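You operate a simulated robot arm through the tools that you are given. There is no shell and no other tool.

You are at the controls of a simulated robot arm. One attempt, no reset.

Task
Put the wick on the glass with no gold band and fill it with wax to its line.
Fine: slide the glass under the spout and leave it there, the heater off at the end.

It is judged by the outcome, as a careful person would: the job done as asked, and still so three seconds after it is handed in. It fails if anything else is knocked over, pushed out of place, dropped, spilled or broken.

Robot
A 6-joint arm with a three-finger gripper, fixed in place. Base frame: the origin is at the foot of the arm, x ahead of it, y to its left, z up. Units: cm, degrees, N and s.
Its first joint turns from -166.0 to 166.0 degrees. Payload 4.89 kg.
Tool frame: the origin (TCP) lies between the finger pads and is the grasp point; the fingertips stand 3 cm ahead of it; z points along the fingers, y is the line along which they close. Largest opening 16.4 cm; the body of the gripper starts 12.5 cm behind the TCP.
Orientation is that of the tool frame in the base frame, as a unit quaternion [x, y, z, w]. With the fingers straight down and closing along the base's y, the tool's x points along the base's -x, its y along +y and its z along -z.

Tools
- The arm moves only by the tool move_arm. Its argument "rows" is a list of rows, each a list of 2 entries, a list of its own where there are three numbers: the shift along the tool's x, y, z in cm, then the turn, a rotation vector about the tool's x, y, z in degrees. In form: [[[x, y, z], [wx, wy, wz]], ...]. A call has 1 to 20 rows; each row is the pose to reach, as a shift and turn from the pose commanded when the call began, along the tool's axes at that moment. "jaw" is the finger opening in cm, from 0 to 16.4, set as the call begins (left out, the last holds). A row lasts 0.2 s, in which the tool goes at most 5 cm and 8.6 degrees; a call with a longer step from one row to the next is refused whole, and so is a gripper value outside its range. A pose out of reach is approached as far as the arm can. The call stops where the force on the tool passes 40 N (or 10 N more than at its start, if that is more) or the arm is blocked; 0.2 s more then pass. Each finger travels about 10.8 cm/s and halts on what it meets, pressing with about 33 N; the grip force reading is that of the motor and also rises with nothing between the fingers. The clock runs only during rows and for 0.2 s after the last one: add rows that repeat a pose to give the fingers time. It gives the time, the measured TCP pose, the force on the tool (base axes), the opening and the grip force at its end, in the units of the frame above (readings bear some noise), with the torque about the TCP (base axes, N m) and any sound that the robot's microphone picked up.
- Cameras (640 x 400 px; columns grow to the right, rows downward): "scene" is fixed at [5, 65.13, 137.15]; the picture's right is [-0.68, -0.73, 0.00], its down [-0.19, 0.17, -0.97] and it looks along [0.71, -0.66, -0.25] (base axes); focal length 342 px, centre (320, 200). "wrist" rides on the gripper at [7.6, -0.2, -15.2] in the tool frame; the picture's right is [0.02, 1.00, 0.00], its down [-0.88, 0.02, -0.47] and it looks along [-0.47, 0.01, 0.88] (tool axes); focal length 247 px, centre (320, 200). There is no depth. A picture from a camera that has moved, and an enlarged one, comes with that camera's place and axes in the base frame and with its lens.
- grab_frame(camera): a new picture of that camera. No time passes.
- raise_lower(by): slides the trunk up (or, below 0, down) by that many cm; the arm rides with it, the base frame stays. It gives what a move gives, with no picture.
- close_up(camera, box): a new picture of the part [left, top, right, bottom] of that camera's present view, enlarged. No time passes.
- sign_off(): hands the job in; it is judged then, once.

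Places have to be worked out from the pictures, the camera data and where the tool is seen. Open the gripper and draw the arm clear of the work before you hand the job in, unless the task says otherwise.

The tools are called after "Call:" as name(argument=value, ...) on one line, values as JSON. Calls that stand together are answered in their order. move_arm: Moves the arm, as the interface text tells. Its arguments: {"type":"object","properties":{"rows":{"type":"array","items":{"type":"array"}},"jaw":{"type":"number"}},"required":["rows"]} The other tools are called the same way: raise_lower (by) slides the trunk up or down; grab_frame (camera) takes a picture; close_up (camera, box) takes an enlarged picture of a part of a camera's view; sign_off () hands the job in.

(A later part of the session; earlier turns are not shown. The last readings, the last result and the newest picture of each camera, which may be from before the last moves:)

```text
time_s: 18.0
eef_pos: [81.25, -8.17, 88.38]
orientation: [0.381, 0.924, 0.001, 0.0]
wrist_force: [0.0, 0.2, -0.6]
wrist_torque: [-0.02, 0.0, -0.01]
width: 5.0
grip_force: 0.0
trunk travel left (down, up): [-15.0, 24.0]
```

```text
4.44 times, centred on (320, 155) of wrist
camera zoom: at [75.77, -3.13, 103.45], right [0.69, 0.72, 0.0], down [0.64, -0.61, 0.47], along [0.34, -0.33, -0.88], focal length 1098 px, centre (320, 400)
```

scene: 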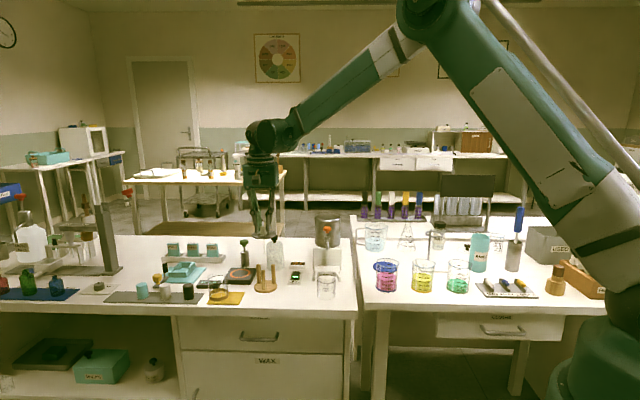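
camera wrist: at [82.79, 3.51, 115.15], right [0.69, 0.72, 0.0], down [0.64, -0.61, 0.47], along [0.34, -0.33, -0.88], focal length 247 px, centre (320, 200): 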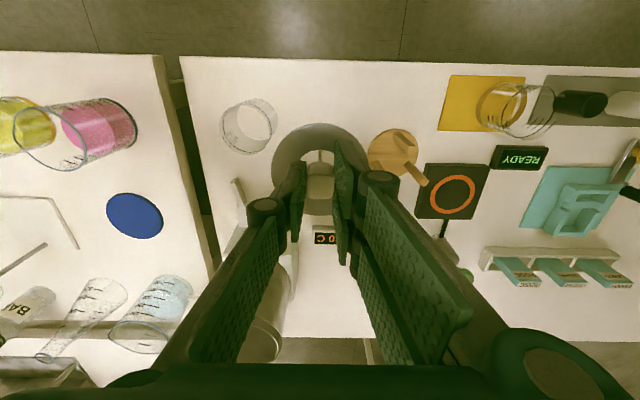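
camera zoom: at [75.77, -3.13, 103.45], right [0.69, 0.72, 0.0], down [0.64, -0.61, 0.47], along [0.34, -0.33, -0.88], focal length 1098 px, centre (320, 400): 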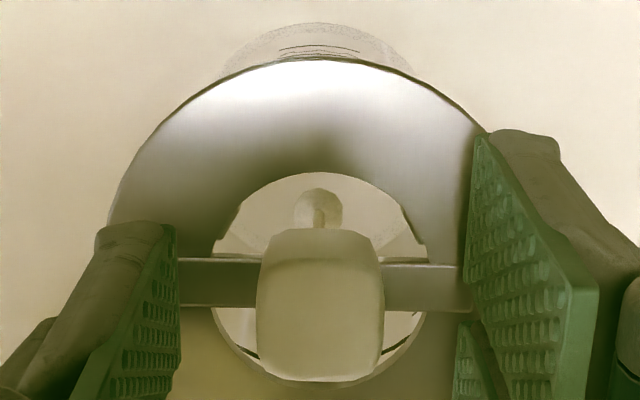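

The disc is tilted about 7° front-low: its front rests on the rim while something under its back (likely a locating lip) sits on the back rim, so it must be moved slightly toward the front. I regrip the knob and lift just clear to inspect the underside.

Call:
move_arm(rows=[[[0, 0, 0], [0, 0, 0]], [[0, 0, 0], [0, 0, 0]], [[0, 0, 0], [0, 0, 0]], [[0, 0, 0], [0, 0, 0]]], jaw=1.5)

Call:
move_arm(rows=[[[0, 0, -0.3], [0, 0, 0]], [[0, 0, -0.8], [0, 0, 0]], [[0, 0, -1.6], [0, 0, 0]], [[0, 0, -2.5], [0, 0, 0]], [[0, 0, -2.5], [0, 0, 0]]])

Call:
close_up(camera="scene", box=[313, 250, 343, 290])

Call:
close_up(camera="wrist", box=[260, 80, 380, 200])

```text
time_s: 19.0
eef_pos: [81.34, -8.34, 88.28]
orientation: [0.382, 0.924, 0.0, 0.0]
wrist_force: [0.2, 0.7, -0.6]
wrist_torque: [-0.03, 0.0, 0.01]
width: 2.09
grip_force: 32.6
trunk travel left (down, up): [-15.0, 24.0]
```

```text
time_s: 20.2
eef_pos: [81.3, -8.44, 90.9]
orientation: [0.382, 0.924, 0.0, 0.0]
wrist_force: [-0.2, 0.4, 0.1]
wrist_torque: [0.02, 0.01, 0.02]
width: 2.09
grip_force: 33.0
trunk travel left (down, up): [-15.0, 24.0]
```

```text
10.00 times, centred on (328, 270) of scene
camera zoom: at [5.0, 65.13, 137.15], right [-0.68, -0.73, 0.0], down [-0.19, 0.17, -0.97], along [0.71, -0.66, -0.25], focal length 3416 px, centre (240, -500)
```

zoom: 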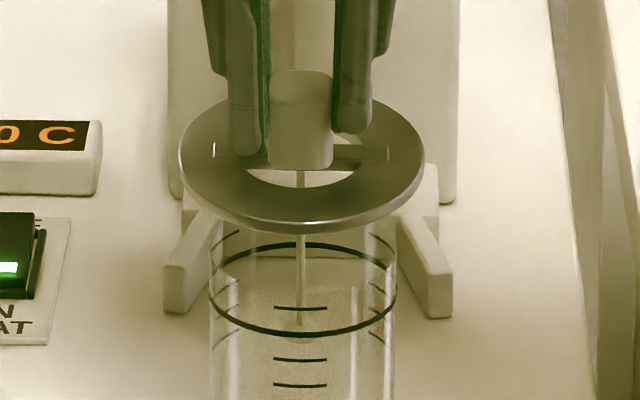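

```text
3.33 times, centred on (320, 140) of wrist
camera zoom: at [75.78, -3.13, 105.94], right [0.69, 0.72, 0.0], down [0.64, -0.61, 0.47], along [0.34, -0.33, -0.88], focal length 823 px, centre (320, 400)
```

zoom: 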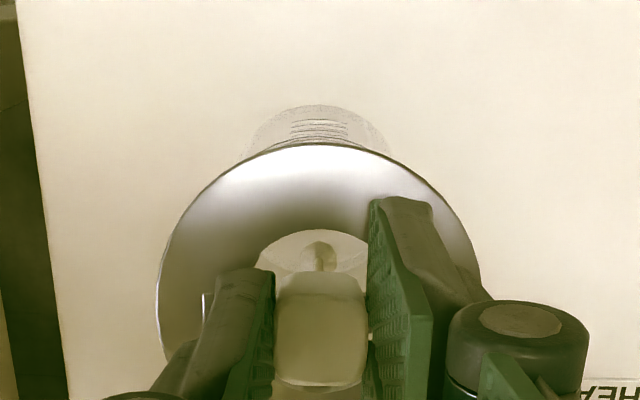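

The underside is hidden in this view. I raise the holder another 7 cm and rotate the tool +6° about its y axis (levelling the disc), then zoom to see the underside.

Call:
move_arm(rows=[[[0, 0, -1.5], [0, 0, 0]], [[0, 0, -3], [0, 0, 0]], [[0, 0, -4.5], [0, 0, 0]], [[0, 0, -6], [0, 2, 0]], [[0, 0, -7], [0, 4, 0]], [[0, 0, -7], [0, 6, 0]], [[0, 0, -7], [0, 6, 0]]])

Call:
close_up(camera="scene", box=[313, 225, 343, 265])

Call:
close_up(camera="wrist", box=[260, 80, 380, 200])

```text
time_s: 21.8
eef_pos: [81.22, -8.46, 97.99]
orientation: [0.382, 0.923, 0.02, -0.049]
wrist_force: [-0.5, 0.0, 0.3]
wrist_torque: [-0.02, -0.02, 0.0]
width: 2.11
grip_force: 32.6
trunk travel left (down, up): [-15.0, 24.0]
```

```text
10.00 times, centred on (328, 245) of scene
camera zoom: at [5.0, 65.13, 137.15], right [-0.68, -0.73, 0.0], down [-0.19, 0.17, -0.97], along [0.71, -0.66, -0.25], focal length 3416 px, centre (240, -250)
```

zoom: 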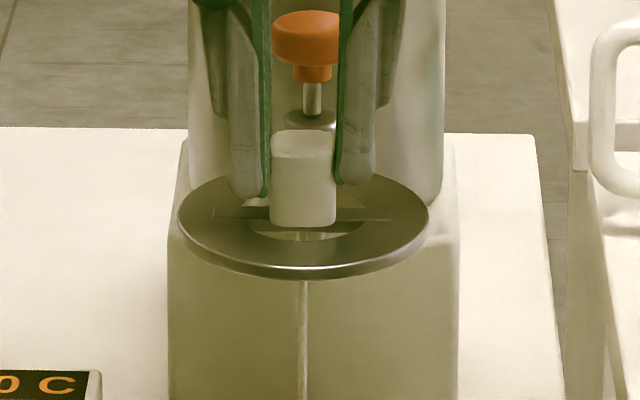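

```text
3.33 times, centred on (320, 140) of wrist
camera zoom: at [76.92, -4.34, 113.68], right [0.69, 0.72, 0.0], down [0.67, -0.64, 0.38], along [0.27, -0.26, -0.93], focal length 823 px, centre (320, 400)
```

zoom: 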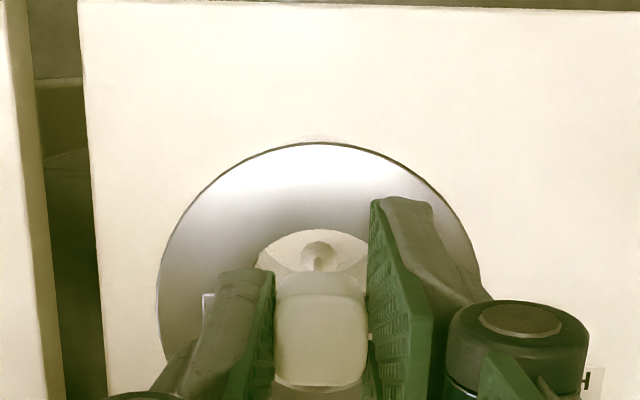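

No lip is visible under the disc, so I check how long the hanging wick is relative to the glass.

Call:
close_up(camera="scene", box=[300, 235, 356, 305])

Call:
close_up(camera="scene", box=[318, 255, 338, 280])

```text
5.71 times, centred on (328, 270) of scene
camera zoom: at [5.0, 65.13, 137.15], right [-0.68, -0.73, 0.0], down [-0.19, 0.17, -0.97], along [0.71, -0.66, -0.25], focal length 1952 px, centre (274, -200)
```

zoom: 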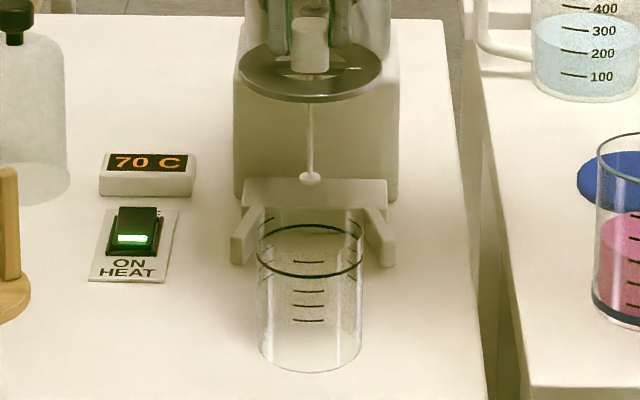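

```text
16.00 times, centred on (328, 268) of scene
camera zoom: at [5.0, 65.13, 137.15], right [-0.68, -0.73, 0.0], down [-0.19, 0.17, -0.97], along [0.71, -0.66, -0.25], focal length 5465 px, centre (192, -880)
```

zoom: 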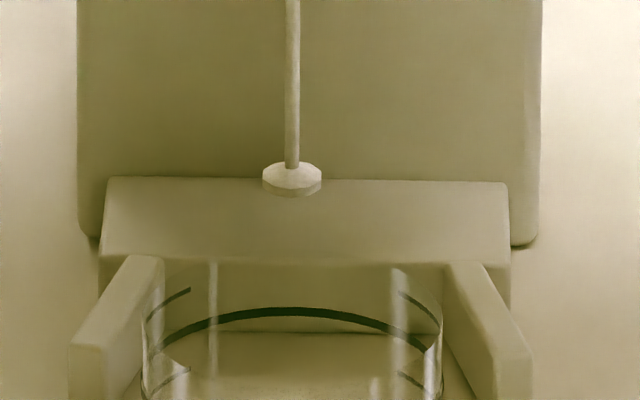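

The wick tab hangs about 7 cm below the disc. I zoom on the glass to see where its inner floor is.

Call:
close_up(camera="scene", box=[314, 270, 342, 305])

Call:
close_up(camera="scene", box=[205, 270, 235, 307])

```text
11.43 times, centred on (328, 288) of scene
camera zoom: at [5.0, 65.13, 137.15], right [-0.68, -0.73, 0.0], down [-0.19, 0.17, -0.97], along [0.71, -0.66, -0.25], focal length 3903 px, centre (229, -800)
```

zoom: 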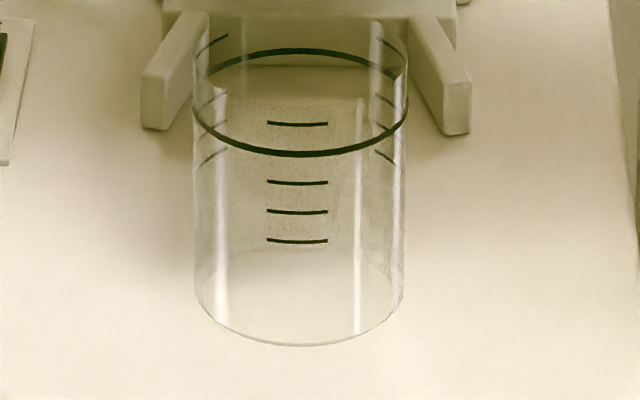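

```text
10.81 times, centred on (220, 288) of scene
camera zoom: at [5.0, 65.13, 137.15], right [-0.68, -0.73, 0.0], down [-0.19, 0.17, -0.97], along [0.71, -0.66, -0.25], focal length 3692 px, centre (1401, -757)
```

zoom: 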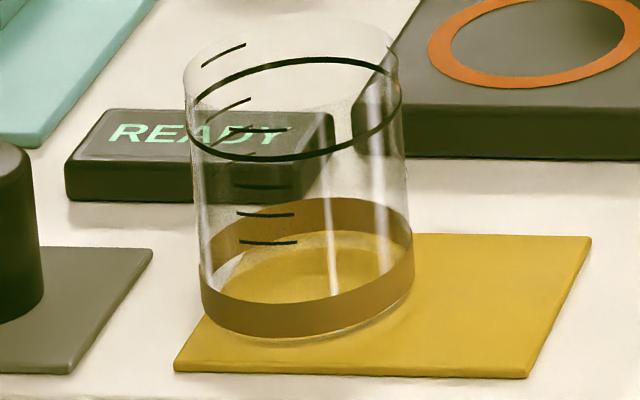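

The glass's inner floor is deep enough for the wick, and the cause of the tilt isn't clear. Before trying again I lift away from the bench and pitch the holder back about 36° so the scene camera can see its underside.

Call:
move_arm(rows=[[[1.9, 0, -1.8], [0, 0, 0]], [[3.8, 0, -3.6], [0, 0, 0]], [[5.6, 0, -5.45], [0, 0, 0]], [[5.6, 0, -5.45], [0, 6, 0]], [[5.6, 0, -5.45], [0, 12, 0]], [[5.6, 0, -5.45], [0, 18, 0]], [[5.6, 0, -5.45], [0, 24, 0]], [[5.6, 0, -5.45], [0, 30, 0]], [[5.6, 0, -5.45], [0, 36, 0]], [[5.6, 0, -5.45], [0, 36, 0]]])

Call:
grab_frame(camera="scene")

Call:
close_up(camera="scene", box=[300, 210, 360, 270])

```text
time_s: 24.0
eef_pos: [77.87, -4.41, 103.82]
orientation: [0.369, 0.888, 0.111, -0.25]
wrist_force: [-0.1, -0.1, 0.1]
wrist_torque: [0.0, -0.05, 0.02]
width: 2.09
grip_force: 32.9
out of reach, approached as far as the arm can: row 8, 9, 10
trunk travel left (down, up): [-15.0, 24.0]
```

```text
taken
```

scene: 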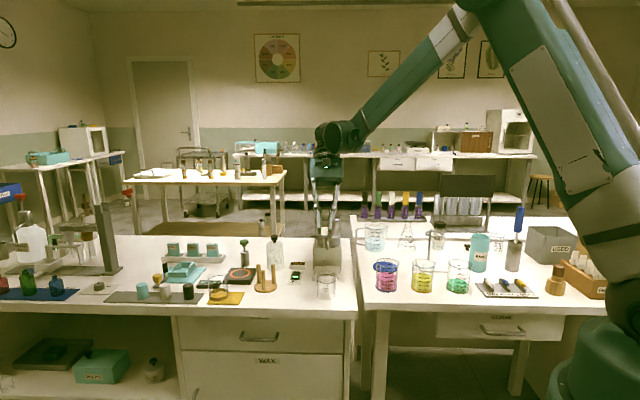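

```text
6.67 times, centred on (330, 240) of scene
camera zoom: at [5.0, 65.13, 137.15], right [-0.68, -0.73, 0.0], down [-0.19, 0.17, -0.97], along [0.71, -0.66, -0.25], focal length 2277 px, centre (253, -67)
```

zoom: 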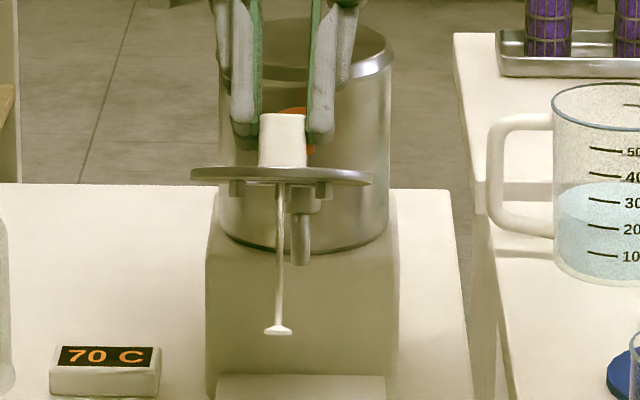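

Now lugs are visible under the disc. I zoom in on them to see their count and layout.

Call:
close_up(camera="scene", box=[314, 228, 344, 264])

Call:
close_up(camera="wrist", box=[240, 80, 400, 240])

```text
11.11 times, centred on (329, 246) of scene
camera zoom: at [5.0, 65.13, 137.15], right [-0.68, -0.73, 0.0], down [-0.19, 0.17, -0.97], along [0.71, -0.66, -0.25], focal length 3795 px, centre (220, -311)
```

zoom: 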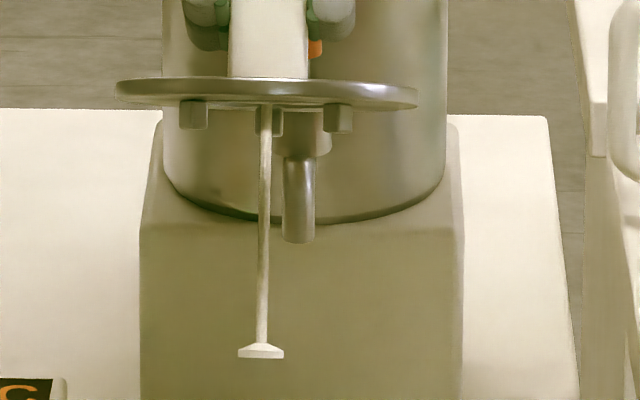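

```text
2.50 times, centred on (320, 160) of wrist
camera zoom: at [78.67, -5.75, 120.69], right [0.7, 0.72, 0.02], down [0.72, -0.7, -0.06], along [-0.03, 0.06, -1.0], focal length 617 px, centre (320, 300)
```

zoom: 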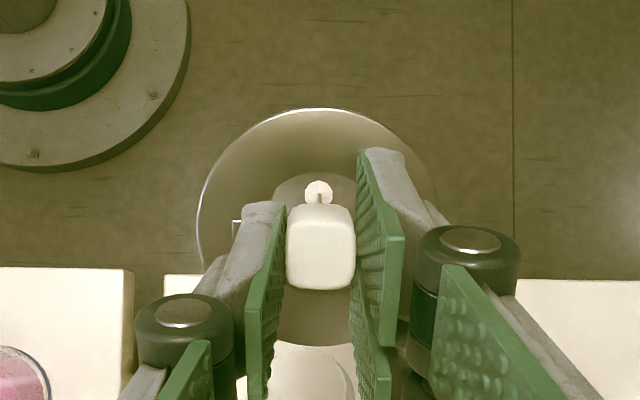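

There are three lugs (about 0.8 cm long) under the disc, one at the back; they must drop inside the rim, and the back lug landed on the rim, so the holder has to sit slightly further to the front. I rotate back to the level-disc orientation.

Call:
move_arm(rows=[[[0, 0, 0], [0, -6, 0]], [[0, 0, 0], [0, -12, 0]], [[0, 0, 0], [0, -18, 0]], [[0, 0, 0], [0, -24, 0]], [[0, 0, 0], [0, -30, 0]], [[0, 0, 0], [0, -36, 0]], [[0, 0, 0], [0, -36, 0]]])

Call:
close_up(camera="scene", box=[300, 210, 360, 305])

Call:
grab_frame(camera="wrist")

```text
time_s: 25.6
eef_pos: [77.79, -4.42, 103.76]
orientation: [0.386, 0.922, -0.009, 0.037]
wrist_force: [-0.3, 0.6, -1.3]
wrist_torque: [0.06, -0.05, 0.0]
width: 2.1
grip_force: 33.1
trunk travel left (down, up): [-15.0, 24.0]
```

```text
4.21 times, centred on (330, 258) of scene
camera zoom: at [5.0, 65.13, 137.15], right [-0.68, -0.73, 0.0], down [-0.19, 0.17, -0.97], along [0.71, -0.66, -0.25], focal length 1438 px, centre (278, -42)
```

zoom: 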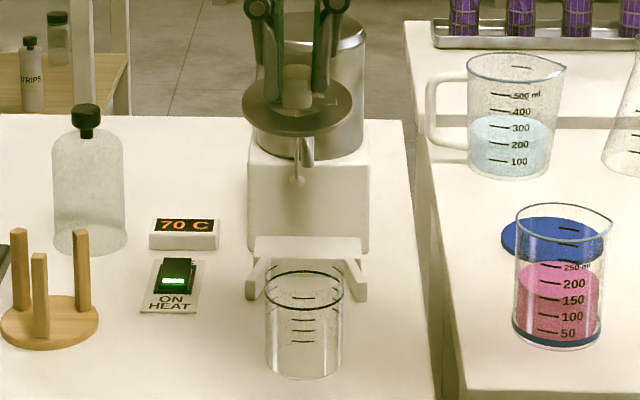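

```text
taken
camera wrist: at [71.47, 1.56, 118.34], right [0.7, 0.72, 0.01], down [0.6, -0.59, 0.54], along [0.39, -0.37, -0.84], focal length 247 px, centre (320, 200)
```

wrist: 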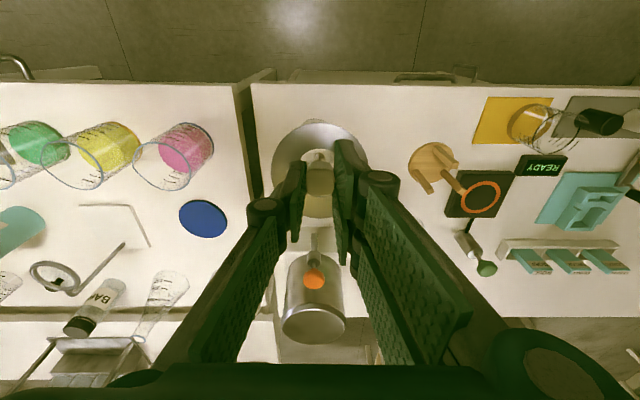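

The tool now reads pitch −4.4° with a slight roll (the earlier out-of-reach rows were clipped). I rotate +10.4° about tool y with small roll/yaw corrections to bring the disc level again.

Call:
move_arm(rows=[[[0, 0, 0], [0.3, 5, -0.2]], [[0, 0, 0], [0.65, 10.4, -0.5]], [[0, 0, 0], [0.65, 10.4, -0.5]]])

Call:
close_up(camera="scene", box=[310, 215, 346, 265])

Call:
close_up(camera="wrist", box=[260, 80, 380, 200])

```text
time_s: 26.4
eef_pos: [77.92, -4.42, 103.74]
orientation: [0.38, 0.924, 0.021, -0.05]
wrist_force: [-0.5, 0.3, -0.9]
wrist_torque: [0.0, 0.02, -0.02]
width: 2.08
grip_force: 32.9
trunk travel left (down, up): [-15.0, 24.0]
```

```text
8.00 times, centred on (328, 240) of scene
camera zoom: at [5.0, 65.13, 137.15], right [-0.68, -0.73, 0.0], down [-0.19, 0.17, -0.97], along [0.71, -0.66, -0.25], focal length 2732 px, centre (256, -120)
```

zoom: 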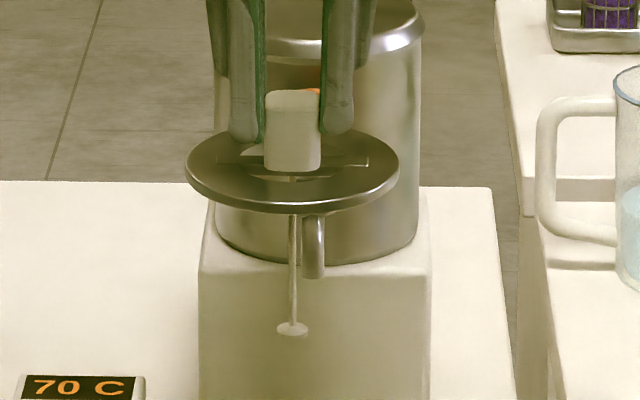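

```text
3.33 times, centred on (320, 140) of wrist
camera zoom: at [73.55, -0.34, 119.67], right [0.69, 0.72, 0.0], down [0.67, -0.64, 0.38], along [0.27, -0.26, -0.93], focal length 823 px, centre (320, 400)
```

zoom: 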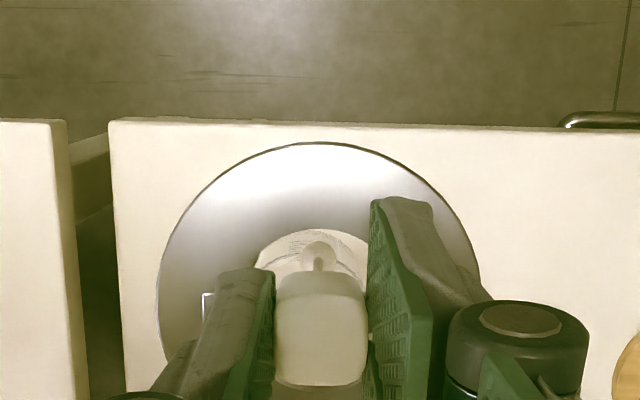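

Disc is level again; it sits 0.3 cm frontward of the TCP in this pose. I move over the glass with the disc placed about 0.25 cm further to the front than last time, wick still above the rim.

Call:
move_arm(rows=[[[-1.2, -0.1, 1], [0, 0, 0]], [[-2.4, -0.2, 2.1], [0, 0, 0]], [[-3.6, -0.3, 3.1], [0, 0, 0]], [[-4.8, -0.4, 4.1], [0, 0, 0]], [[-6.01, -0.49, 5.13], [0, 0, 0]], [[-6.01, -0.49, 5.13], [0, 0, 0]]])

Call:
close_up(camera="scene", box=[304, 230, 352, 305])

Call:
close_up(camera="wrist", box=[280, 90, 360, 190])

```text
time_s: 27.8
eef_pos: [81.32, -8.48, 98.05]
orientation: [0.382, 0.923, 0.02, -0.049]
wrist_force: [-0.3, 1.0, 0.0]
wrist_torque: [-0.02, 0.02, 0.0]
width: 2.1
grip_force: 33.4
trunk travel left (down, up): [-15.0, 24.0]
```

```text
5.33 times, centred on (328, 268) of scene
camera zoom: at [5.0, 65.13, 137.15], right [-0.68, -0.73, 0.0], down [-0.19, 0.17, -0.97], along [0.71, -0.66, -0.25], focal length 1822 px, centre (277, -160)
```

zoom: 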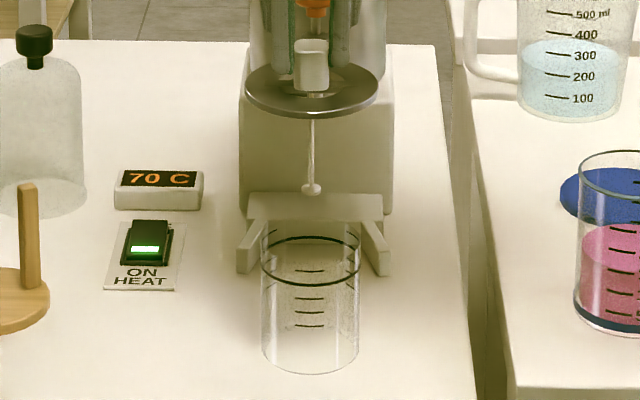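

```text
4.00 times, centred on (320, 140) of wrist
camera zoom: at [77.0, -4.49, 113.91], right [0.69, 0.72, 0.0], down [0.67, -0.64, 0.38], along [0.27, -0.26, -0.93], focal length 988 px, centre (320, 440)
```

zoom: 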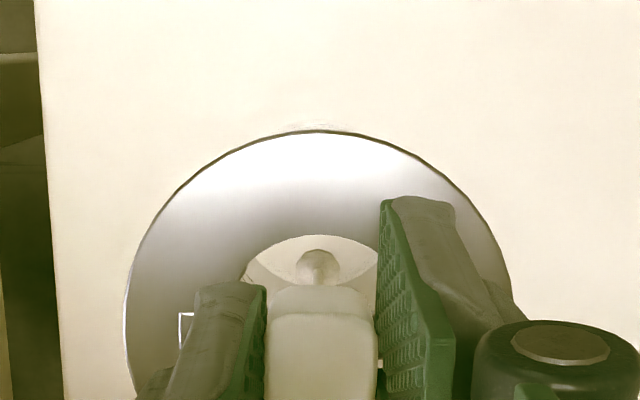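

Laterally aligned within 0.1 cm. I lower straight down to TCP z≈88.7, just above where the lugs touched before.

Call:
move_arm(rows=[[[-0.16, 0, 1.5], [0, 0, 0]], [[-0.33, 0, 3], [0, 0, 0]], [[-0.49, 0, 4.5], [0, 0, 0]], [[-0.65, 0, 6], [0, 0, 0]], [[-0.81, 0, 7.5], [0, 0, 0]], [[-0.93, 0, 8.6], [0, 0, 0]], [[-1.01, 0, 9.29], [0, 0, 0]], [[-1.01, 0, 9.29], [0, 0, 0]]])

Call:
close_up(camera="scene", box=[313, 258, 343, 294])

Call:
close_up(camera="wrist", box=[280, 90, 360, 190])

```text
time_s: 29.6
eef_pos: [81.29, -8.5, 88.79]
orientation: [0.381, 0.923, 0.02, -0.05]
wrist_force: [0.0, 0.1, -0.4]
wrist_torque: [-0.02, 0.04, 0.0]
width: 2.07
grip_force: 33.7
trunk travel left (down, up): [-15.0, 24.0]
```

```text
11.11 times, centred on (328, 276) of scene
camera zoom: at [5.0, 65.13, 137.15], right [-0.68, -0.73, 0.0], down [-0.19, 0.17, -0.97], along [0.71, -0.66, -0.25], focal length 3795 px, centre (231, -644)
```

zoom: 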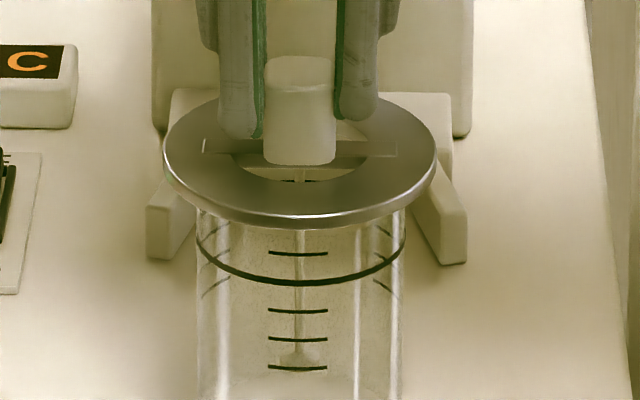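

```text
4.00 times, centred on (320, 140) of wrist
camera zoom: at [77.06, -4.5, 104.58], right [0.69, 0.72, 0.0], down [0.67, -0.64, 0.38], along [0.27, -0.26, -0.93], focal length 988 px, centre (320, 440)
```

zoom: 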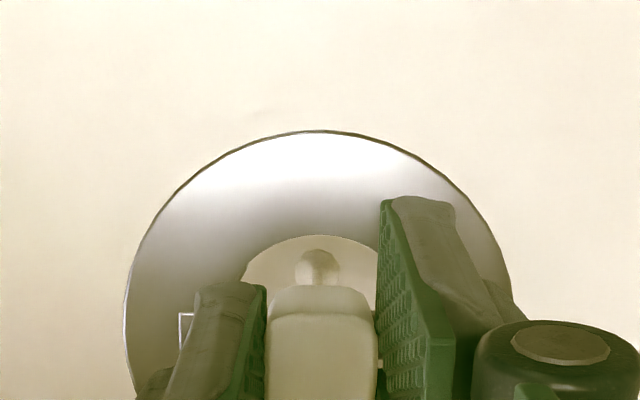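

No contact yet. I step down in small increments, watching the force.

Call:
move_arm(rows=[[[-0.02, 0, 0.2], [0, 0, 0]], [[-0.043, 0, 0.4], [0, 0, 0]], [[-0.043, 0, 0.4], [0, 0, 0]]])

Call:
move_arm(rows=[[[-0.01, 0, 0.1], [0, 0, 0]], [[-0.016, 0, 0.15], [0, 0, 0]], [[-0.016, 0, 0.15], [0, 0, 0]]])

```text
time_s: 30.4
eef_pos: [81.44, -8.49, 88.29]
orientation: [0.38, 0.923, 0.02, -0.049]
wrist_force: [-0.4, 0.2, -0.6]
wrist_torque: [-0.04, -0.03, 0.01]
width: 2.09
grip_force: 33.0
trunk travel left (down, up): [-15.0, 24.0]
```

```text
time_s: 31.2
eef_pos: [81.42, -8.56, 88.17]
orientation: [0.381, 0.923, 0.02, -0.049]
wrist_force: [-0.2, -0.8, -1.6]
wrist_torque: [-0.02, -0.02, 0.0]
width: 2.11
grip_force: 33.6
trunk travel left (down, up): [-15.0, 24.0]
```

No contact at the height where the lug touched last time — promising. I continue down in 0.15–0.2 cm steps.

Call:
move_arm(rows=[[[-0.01, 0, 0.1], [0, 0, 0]], [[-0.022, 0, 0.2], [0, 0, 0]], [[-0.022, 0, 0.2], [0, 0, 0]]])

Call:
move_arm(rows=[[[-0.01, 0, 0.1], [0, 0, 0]], [[-0.016, 0, 0.15], [0, 0, 0]], [[-0.016, 0, 0.15], [0, 0, 0]]])

```text
time_s: 32.0
eef_pos: [81.4, -8.55, 87.94]
orientation: [0.38, 0.923, 0.021, -0.048]
wrist_force: [-0.1, 0.2, 3.1]
wrist_torque: [0.1, 0.06, 0.0]
width: 2.07
grip_force: 33.3
trunk travel left (down, up): [-15.0, 24.0]
```

```text
time_s: 32.8
eef_pos: [81.37, -8.57, 87.9]
orientation: [0.381, 0.923, 0.021, -0.048]
wrist_force: [-1.3, 0.2, 21.4]
wrist_torque: [0.48, 0.53, 0.04]
width: 2.09
grip_force: 32.8
trunk travel left (down, up): [-15.0, 24.0]
```

Contact now at the front side (torque arm ≈3.3 cm toward the front) at TCP z≈87.9. I look at the current seating before adjusting.

Call:
close_up(camera="scene", box=[313, 258, 343, 294])

Call:
close_up(camera="wrist", box=[280, 90, 360, 190])

```text
11.11 times, centred on (328, 276) of scene
camera zoom: at [5.0, 65.13, 137.15], right [-0.68, -0.73, 0.0], down [-0.19, 0.17, -0.97], along [0.71, -0.66, -0.25], focal length 3795 px, centre (231, -644)
```

zoom: 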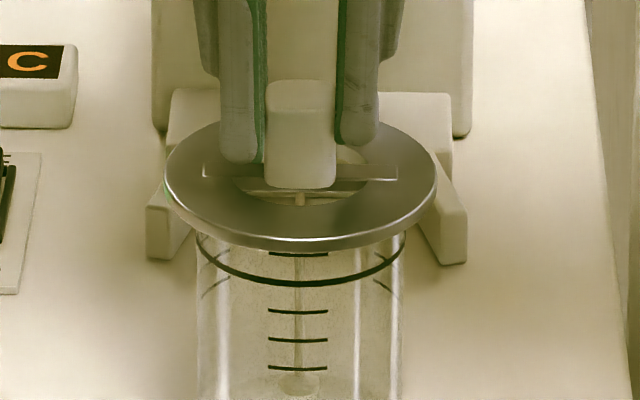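

```text
4.00 times, centred on (320, 140) of wrist
camera zoom: at [77.02, -4.51, 103.77], right [0.69, 0.72, 0.0], down [0.67, -0.64, 0.38], along [0.27, -0.26, -0.93], focal length 988 px, centre (320, 440)
```

zoom: 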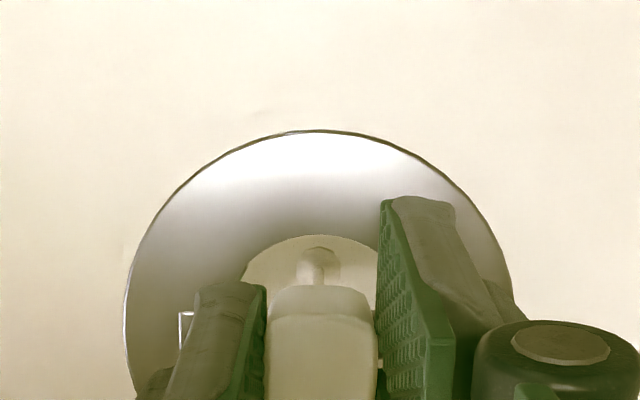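

The disc front edge is now 0.75 cm lower than at the lug contact and the disc is level, so the lugs are inside and the disc is seated. I ease the press and open the jaws.

Call:
move_arm(rows=[[[0.01, 0, -0.1], [0, 0, 0]], [[0.01, 0, -0.1], [0, 0, 0]]])

Call:
move_arm(rows=[[[0, 0, 0], [0, 0, 0]], [[0, 0, 0], [0, 0, 0]], [[0, 0, 0], [0, 0, 0]]], jaw=4.5)

Call:
close_up(camera="scene", box=[313, 258, 343, 294])

Call:
close_up(camera="wrist", box=[280, 90, 360, 190])

```text
time_s: 33.4
eef_pos: [81.45, -8.5, 87.88]
orientation: [0.381, 0.923, 0.02, -0.049]
wrist_force: [-1.4, -0.5, 4.9]
wrist_torque: [0.08, 0.14, 0.04]
width: 2.09
grip_force: 32.9
trunk travel left (down, up): [-15.0, 24.0]
```

```text
time_s: 34.2
eef_pos: [81.41, -8.51, 87.93]
orientation: [0.381, 0.923, 0.02, -0.049]
wrist_force: [0.0, -0.6, -0.1]
wrist_torque: [0.01, 0.01, -0.02]
width: 4.5
grip_force: 0.0
trunk travel left (down, up): [-15.0, 24.0]
```

```text
11.11 times, centred on (328, 276) of scene
camera zoom: at [5.0, 65.13, 137.15], right [-0.68, -0.73, 0.0], down [-0.19, 0.17, -0.97], along [0.71, -0.66, -0.25], focal length 3795 px, centre (231, -644)
```

zoom: 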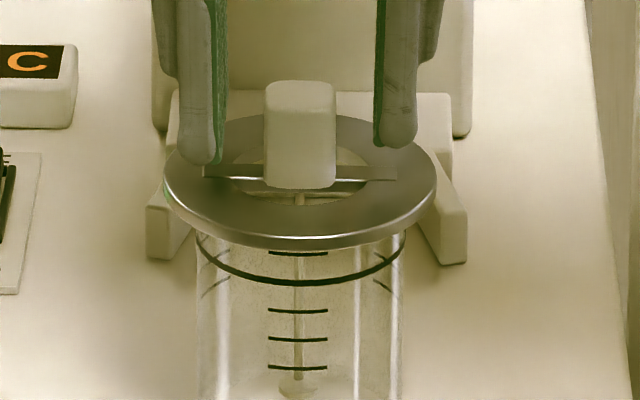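

```text
4.00 times, centred on (320, 140) of wrist
camera zoom: at [77.07, -4.51, 103.79], right [0.69, 0.72, 0.0], down [0.67, -0.64, 0.38], along [0.27, -0.26, -0.93], focal length 988 px, centre (320, 440)
```

zoom: 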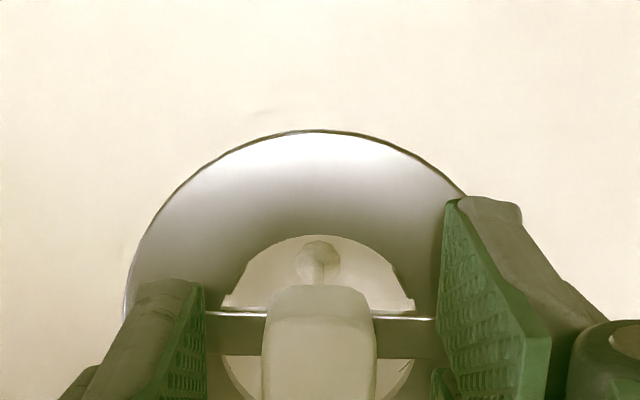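

The disc now sits level on the rim (aspect matches level). I withdraw the fingers upward along the tool axis.

Call:
move_arm(rows=[[[0, 0, -0.8], [0, 0, 0]], [[0, 0, -2], [0, 0, 0]], [[0, 0, -4], [0, 0, 0]], [[0, 0, -6], [0, 0, 0]], [[0, 0, -8], [0, 0, 0]], [[0, 0, -10], [0, 0, 0]], [[0, 0, -12], [0, 0, 0]], [[0, 0, -12], [0, 0, 0]]])

Call:
close_up(camera="scene", box=[304, 230, 352, 305])

Call:
close_up(camera="wrist", box=[240, 60, 400, 220])

```text
time_s: 36.0
eef_pos: [82.33, -9.41, 99.98]
orientation: [0.381, 0.923, 0.02, -0.049]
wrist_force: [-0.2, -1.5, -0.1]
wrist_torque: [-0.02, 0.02, 0.02]
width: 4.47
grip_force: 0.1
trunk travel left (down, up): [-15.0, 24.0]
```

```text
5.33 times, centred on (328, 268) of scene
camera zoom: at [5.0, 65.13, 137.15], right [-0.68, -0.73, 0.0], down [-0.19, 0.17, -0.97], along [0.71, -0.66, -0.25], focal length 1822 px, centre (277, -160)
```

zoom: 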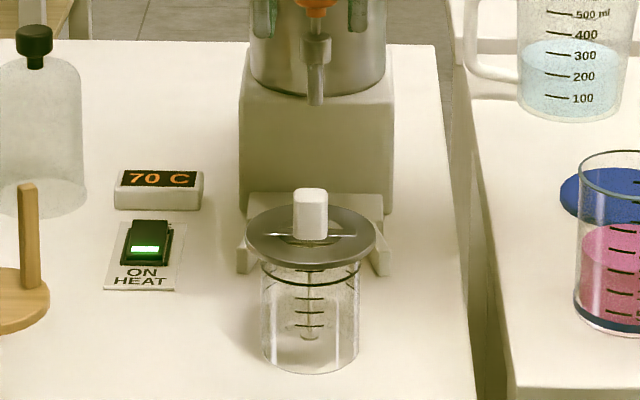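

```text
2.50 times, centred on (320, 140) of wrist
camera zoom: at [77.93, -5.39, 115.82], right [0.69, 0.72, 0.0], down [0.67, -0.64, 0.38], along [0.27, -0.26, -0.93], focal length 617 px, centre (320, 350)
```

zoom: 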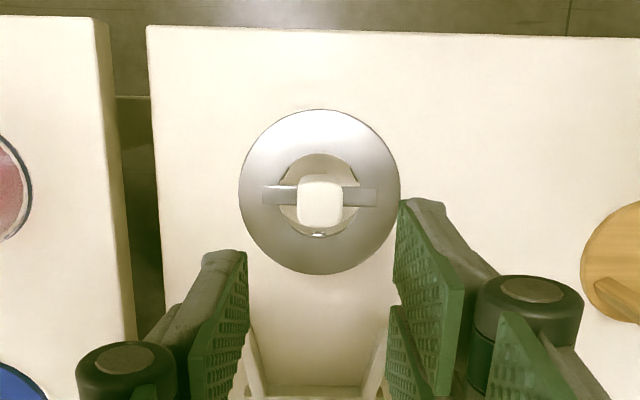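

The wick holder sits properly on the plain glass. Next I'll push the glass along the table toward the spout from the front with tilted fingertips below the disc; first I check the finger geometry in the scene view.

Call:
close_up(camera="scene", box=[295, 170, 365, 250])

Call:
grab_frame(camera="wrist")

```text
5.00 times, centred on (330, 210) of scene
camera zoom: at [5.0, 65.13, 137.15], right [-0.68, -0.73, 0.0], down [-0.19, 0.17, -0.97], along [0.71, -0.66, -0.25], focal length 1708 px, centre (270, 150)
```

zoom: 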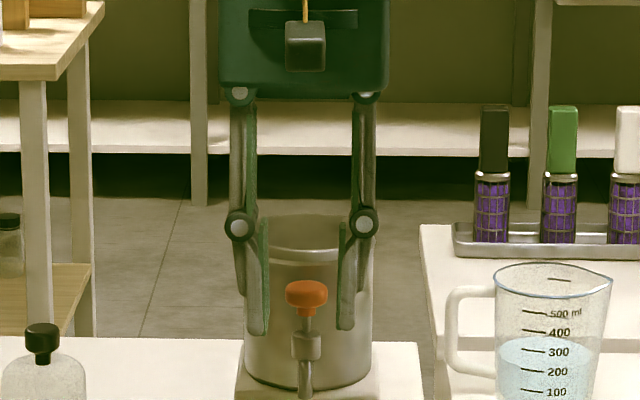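

```text
taken
camera wrist: at [77.93, -5.39, 115.82], right [0.69, 0.72, 0.0], down [0.67, -0.64, 0.38], along [0.27, -0.26, -0.93], focal length 247 px, centre (320, 200)
```

wrist: 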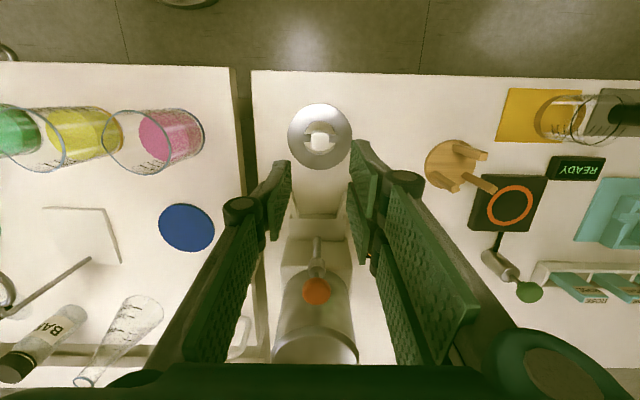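

The fingers look slightly staggered, so I'll push with closed jaws, tool tilted 30° so the fingertips lead below the disc. I retreat to the front side (toward the operator edge), tilting the tool to −30° and closing the jaws.

Call:
move_arm(rows=[[[1.4, 0.03, 0.9], [0, -3.6, 0]], [[2.8, 0.06, 1.9], [0, -7.2, 0]], [[4.2, 0.09, 2.9], [0, -10.9, 0]], [[5.6, 0.12, 3.8], [0, -14.5, 0]], [[7, 0.15, 4.8], [0, -18.1, 0]], [[8.4, 0.18, 5.7], [0, -21.7, 0]], [[9.8, 0.21, 6.7], [0, -25.3, 0]], [[11.2, 0.24, 7.7], [0, -29, 0]], [[12.6, 0.27, 8.6], [0, -32.6, 0]], [[13.92, 0.29, 9.56], [0, -36.2, 0]], [[13.92, 0.29, 9.56], [0, -36.2, 0]]], jaw=0)

Call:
grab_frame(camera="wrist")

Call:
grab_frame(camera="scene")

```text
time_s: 38.4
eef_pos: [71.91, 1.31, 91.85]
orientation: [0.369, 0.892, -0.098, 0.241]
wrist_force: [0.0, -0.7, 0.5]
wrist_torque: [0.01, -0.01, -0.01]
width: 0.0
grip_force: 33.0
trunk travel left (down, up): [-15.0, 24.0]
```

```text
taken
camera wrist: at [61.72, 11.12, 101.09], right [0.69, 0.72, -0.01], down [0.38, -0.36, 0.85], along [0.61, -0.59, -0.53], focal length 247 px, centre (320, 200)
```

wrist: 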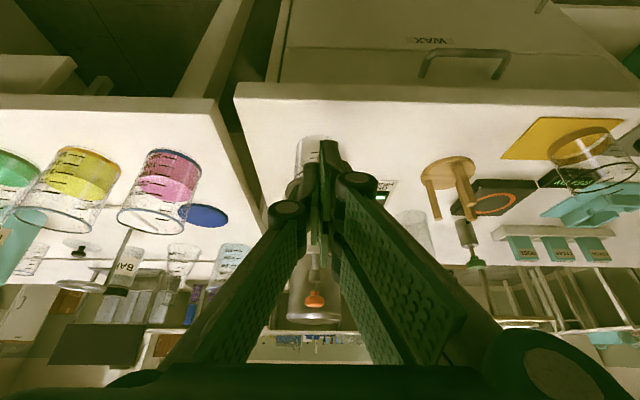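

```text
taken
```

scene: 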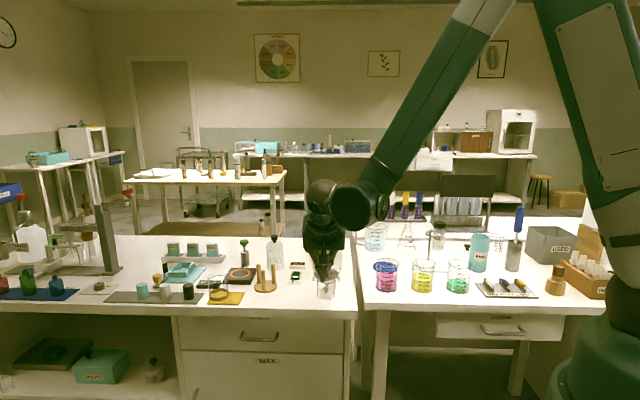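

Tool is tilted −30°, in front of the table edge. I lower to TCP z≈80.8 so the fingertips are 1.5 cm above the table level, still clear of the glass.

Call:
move_arm(rows=[[[1, 0, 1.7], [0, 0, 0]], [[2, 0, 3.4], [0, 0, 0]], [[3, 0, 5.2], [0, 0, 0]], [[4, 0.05, 6.9], [0, 0, 0]], [[5, 0.05, 8.6], [0, 0, 0]], [[5.56, 0.05, 9.55], [0, 0, 0]], [[5.56, 0.05, 9.55], [0, 0, 0]]])

Call:
grab_frame(camera="wrist")

Call:
close_up(camera="scene", box=[290, 220, 370, 320])

```text
time_s: 40.0
eef_pos: [72.13, 1.3, 80.72]
orientation: [0.368, 0.892, -0.099, 0.241]
wrist_force: [0.0, 0.0, 0.5]
wrist_torque: [-0.05, -0.01, -0.03]
width: 0.0
grip_force: 33.2
trunk travel left (down, up): [-15.0, 24.0]
```

```text
taken
camera wrist: at [61.8, 11.14, 90.02], right [0.69, 0.72, -0.01], down [0.39, -0.36, 0.85], along [0.61, -0.59, -0.53], focal length 247 px, centre (320, 200)
```

wrist: 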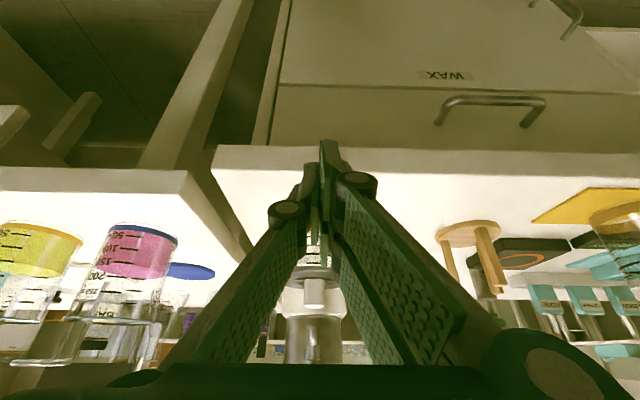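

```text
4.00 times, centred on (330, 270) of scene
camera zoom: at [5.0, 65.13, 137.15], right [-0.68, -0.73, 0.0], down [-0.19, 0.17, -0.97], along [0.71, -0.66, -0.25], focal length 1366 px, centre (280, -80)
```

zoom: 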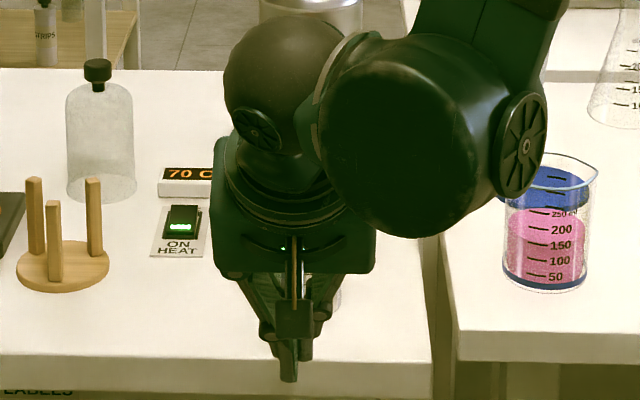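

Fingers are in front of the glass, clear of the table. I advance 6 cm toward the glass at this height, then check.

Call:
move_arm(rows=[[[-0.86, 0, 0.5], [0, 0, 0]], [[-1.73, 0, 1.0], [0, 0, 0]], [[-2.6, 0, 1.5], [0, 0, 0]], [[-3.46, 0, 2.0], [0, 0, 0]], [[-4.32, 0, 2.5], [0, 0, 0]], [[-5.18, 0, 3.02], [0, 0, 0]], [[-5.18, 0, 3.02], [0, 0, 0]]])

Call:
grab_frame(camera="wrist")

Call:
close_up(camera="scene", box=[290, 220, 370, 320])

```text
time_s: 41.6
eef_pos: [76.28, -2.98, 80.66]
orientation: [0.368, 0.893, -0.099, 0.24]
wrist_force: [-0.2, 0.0, 0.3]
wrist_torque: [0.01, 0.04, 0.01]
width: 0.02
grip_force: 33.0
trunk travel left (down, up): [-15.0, 24.0]
```

```text
taken
camera wrist: at [66.06, 6.93, 90.02], right [0.69, 0.72, -0.01], down [0.39, -0.36, 0.85], along [0.61, -0.59, -0.53], focal length 247 px, centre (320, 200)
```

wrist: 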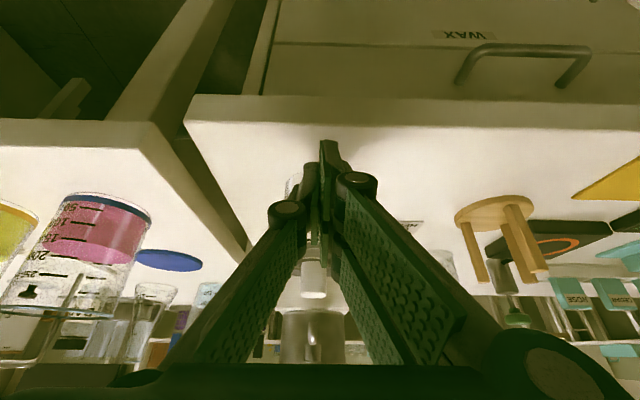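

```text
4.00 times, centred on (330, 270) of scene
camera zoom: at [5.0, 65.13, 137.15], right [-0.68, -0.73, 0.0], down [-0.19, 0.17, -0.97], along [0.71, -0.66, -0.25], focal length 1366 px, centre (280, -80)
```

zoom: 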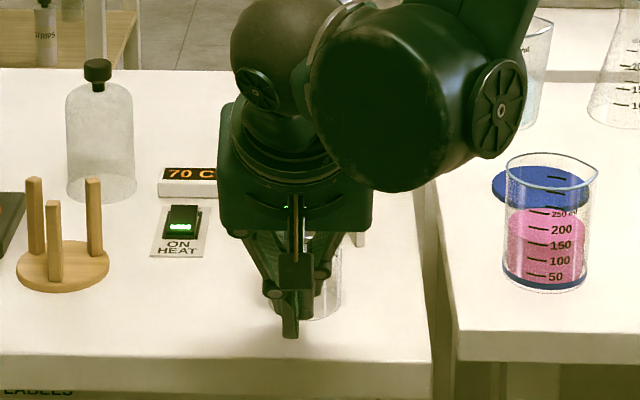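

The leading fingertip lines up with the glass's centre. I push slowly forward 4 cm along the table and check how the glass moves.

Call:
move_arm(rows=[[[-0.43, 0, 0.25], [0, 0, 0]], [[-0.86, 0, 0.5], [0, 0, 0]], [[-1.3, -0.02, 0.75], [0, 0, 0]], [[-1.73, -0.03, 1.0], [0, 0, 0]], [[-2.16, -0.05, 1.26], [0, 0, 0]], [[-2.59, -0.06, 1.51], [0, 0, 0]], [[-3.02, -0.08, 1.76], [0, 0, 0]], [[-3.46, -0.1, 2.01], [0, 0, 0]], [[-3.46, -0.1, 2.01], [0, 0, 0]]])

Call:
close_up(camera="scene", box=[290, 210, 370, 310])

Call:
close_up(camera="wrist", box=[240, 130, 400, 370])

```text
time_s: 43.6
eef_pos: [78.98, -5.85, 80.73]
orientation: [0.368, 0.893, -0.099, 0.24]
wrist_force: [-0.3, -0.2, 0.7]
wrist_torque: [0.02, -0.01, -0.03]
width: 0.0
grip_force: 33.3
trunk travel left (down, up): [-15.0, 24.0]
```

```text
4.00 times, centred on (330, 260) of scene
camera zoom: at [5.0, 65.13, 137.15], right [-0.68, -0.73, 0.0], down [-0.19, 0.17, -0.97], along [0.71, -0.66, -0.25], focal length 1366 px, centre (280, -40)
```

zoom: 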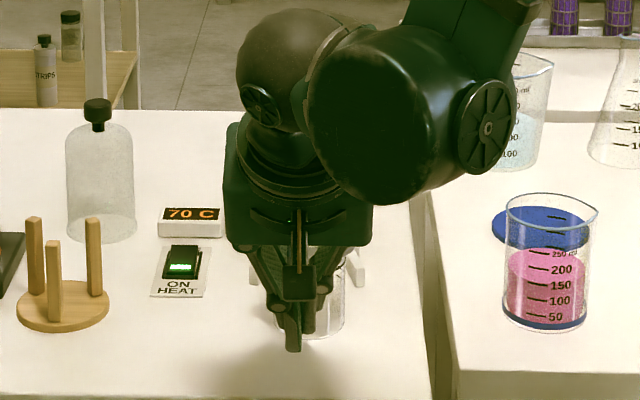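

```text
1.67 times, centred on (320, 250) of wrist
camera zoom: at [68.81, 4.02, 90.01], right [0.69, 0.72, -0.01], down [0.39, -0.36, 0.85], along [0.61, -0.59, -0.53], focal length 412 px, centre (320, 117)
```

zoom: 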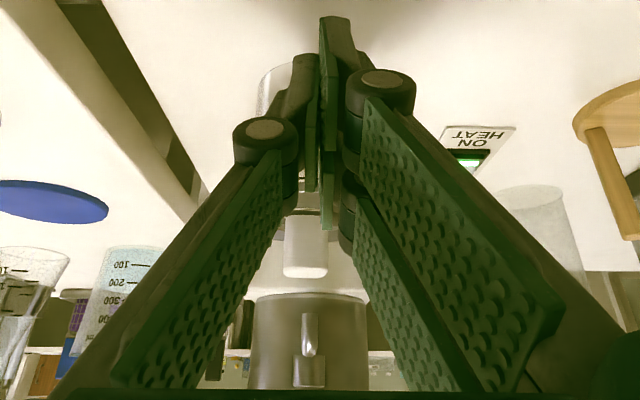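

The glass slides along with the finger and stays centred. I continue pushing another 4 cm slowly with a slight lateral drift toward the spout line.

Call:
move_arm(rows=[[[-0.43, -0.01, 0.25], [0, 0, 0]], [[-0.86, -0.03, 0.5], [0, 0, 0]], [[-1.3, -0.04, 0.75], [0, 0, 0]], [[-1.73, -0.06, 1.0], [0, 0, 0]], [[-2.16, -0.07, 1.26], [0, 0, 0]], [[-2.59, -0.09, 1.51], [0, 0, 0]], [[-3.02, -0.1, 1.76], [0, 0, 0]], [[-3.46, -0.12, 2.01], [0, 0, 0]], [[-3.46, -0.12, 2.01], [0, 0, 0]]])

Call:
close_up(camera="scene", box=[290, 210, 370, 310])

Call:
close_up(camera="wrist", box=[240, 130, 400, 370])

```text
time_s: 45.6
eef_pos: [81.77, -8.7, 80.66]
orientation: [0.369, 0.893, -0.098, 0.24]
wrist_force: [0.8, -0.2, 0.7]
wrist_torque: [0.02, -0.01, -0.03]
width: 0.01
grip_force: 33.0
trunk travel left (down, up): [-15.0, 24.0]
```

```text
4.00 times, centred on (330, 260) of scene
camera zoom: at [5.0, 65.13, 137.15], right [-0.68, -0.73, 0.0], down [-0.19, 0.17, -0.97], along [0.71, -0.66, -0.25], focal length 1366 px, centre (280, -40)
```

zoom: 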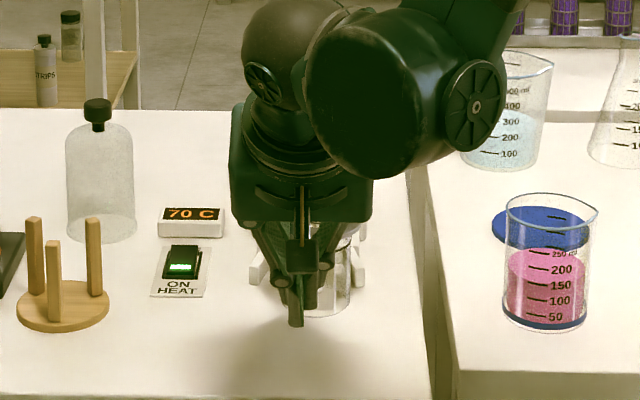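

```text
1.67 times, centred on (320, 250) of wrist
camera zoom: at [71.56, 1.12, 90.04], right [0.69, 0.72, -0.01], down [0.39, -0.36, 0.85], along [0.61, -0.59, -0.53], focal length 412 px, centre (320, 117)
```

zoom: 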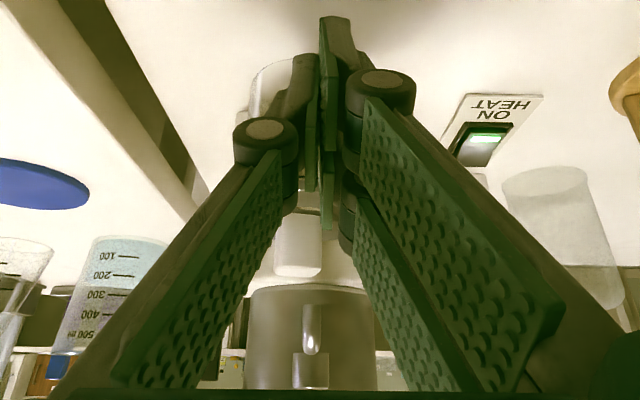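

The glass is drifting toward the right arm (now about 0.35–0.5 cm off the bracket's centre line) because the contact is off its centre. I back off 1 cm, shift 1 cm to that side so the push steers it back, and push gently on.

Call:
move_arm(rows=[[[0.43, 0, -0.25], [0, 0, 0]], [[0.86, 0, -0.5], [0, 0, 0]], [[0.86, -0.5, -0.5], [0, 0, 0]], [[0.86, -1, -0.5], [0, 0, 0]], [[0.43, -1, -0.25], [0, 0, 0]], [[0, -1, 0], [0, 0, 0]], [[-0.35, -1, 0.2], [0, 0, 0]], [[-0.7, -1, 0.4], [0, 0, 0]], [[-1.04, -1, 0.6], [0, 0, 0]], [[-1.3, -1, 0.75], [0, 0, 0]], [[-1.3, -1, 0.75], [0, 0, 0]]])

Call:
close_up(camera="scene", box=[290, 210, 370, 310])

Call:
close_up(camera="wrist", box=[240, 130, 400, 370])

```text
time_s: 48.0
eef_pos: [82.14, -10.54, 80.77]
orientation: [0.368, 0.893, -0.098, 0.241]
wrist_force: [-0.1, 0.0, 0.1]
wrist_torque: [0.02, 0.01, 0.0]
width: 0.01
grip_force: 32.3
trunk travel left (down, up): [-15.0, 24.0]
```

```text
4.00 times, centred on (330, 260) of scene
camera zoom: at [5.0, 65.13, 137.15], right [-0.68, -0.73, 0.0], down [-0.19, 0.17, -0.97], along [0.71, -0.66, -0.25], focal length 1366 px, centre (280, -40)
```

zoom: 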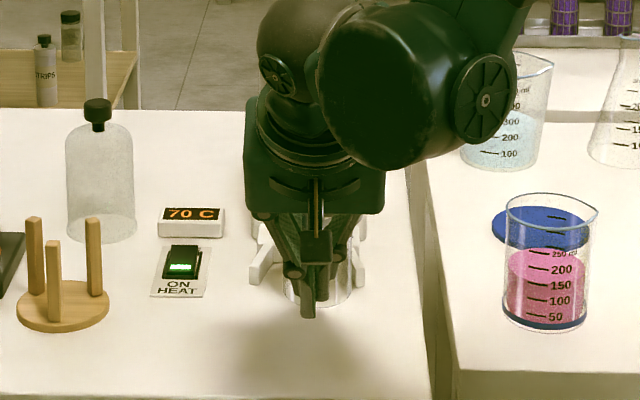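

```text
1.67 times, centred on (320, 250) of wrist
camera zoom: at [71.93, -0.66, 90.03], right [0.69, 0.72, -0.01], down [0.39, -0.36, 0.85], along [0.61, -0.59, -0.53], focal length 412 px, centre (320, 117)
```

zoom: 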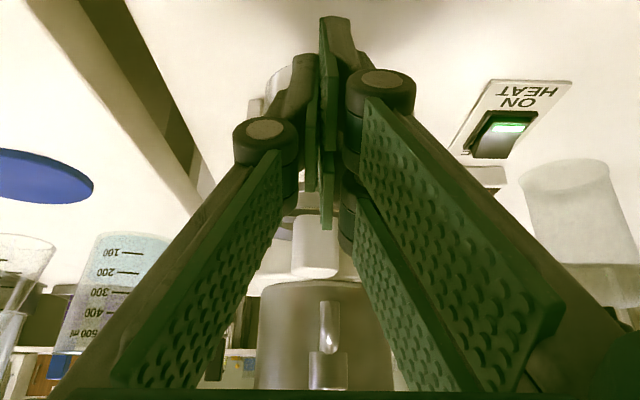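

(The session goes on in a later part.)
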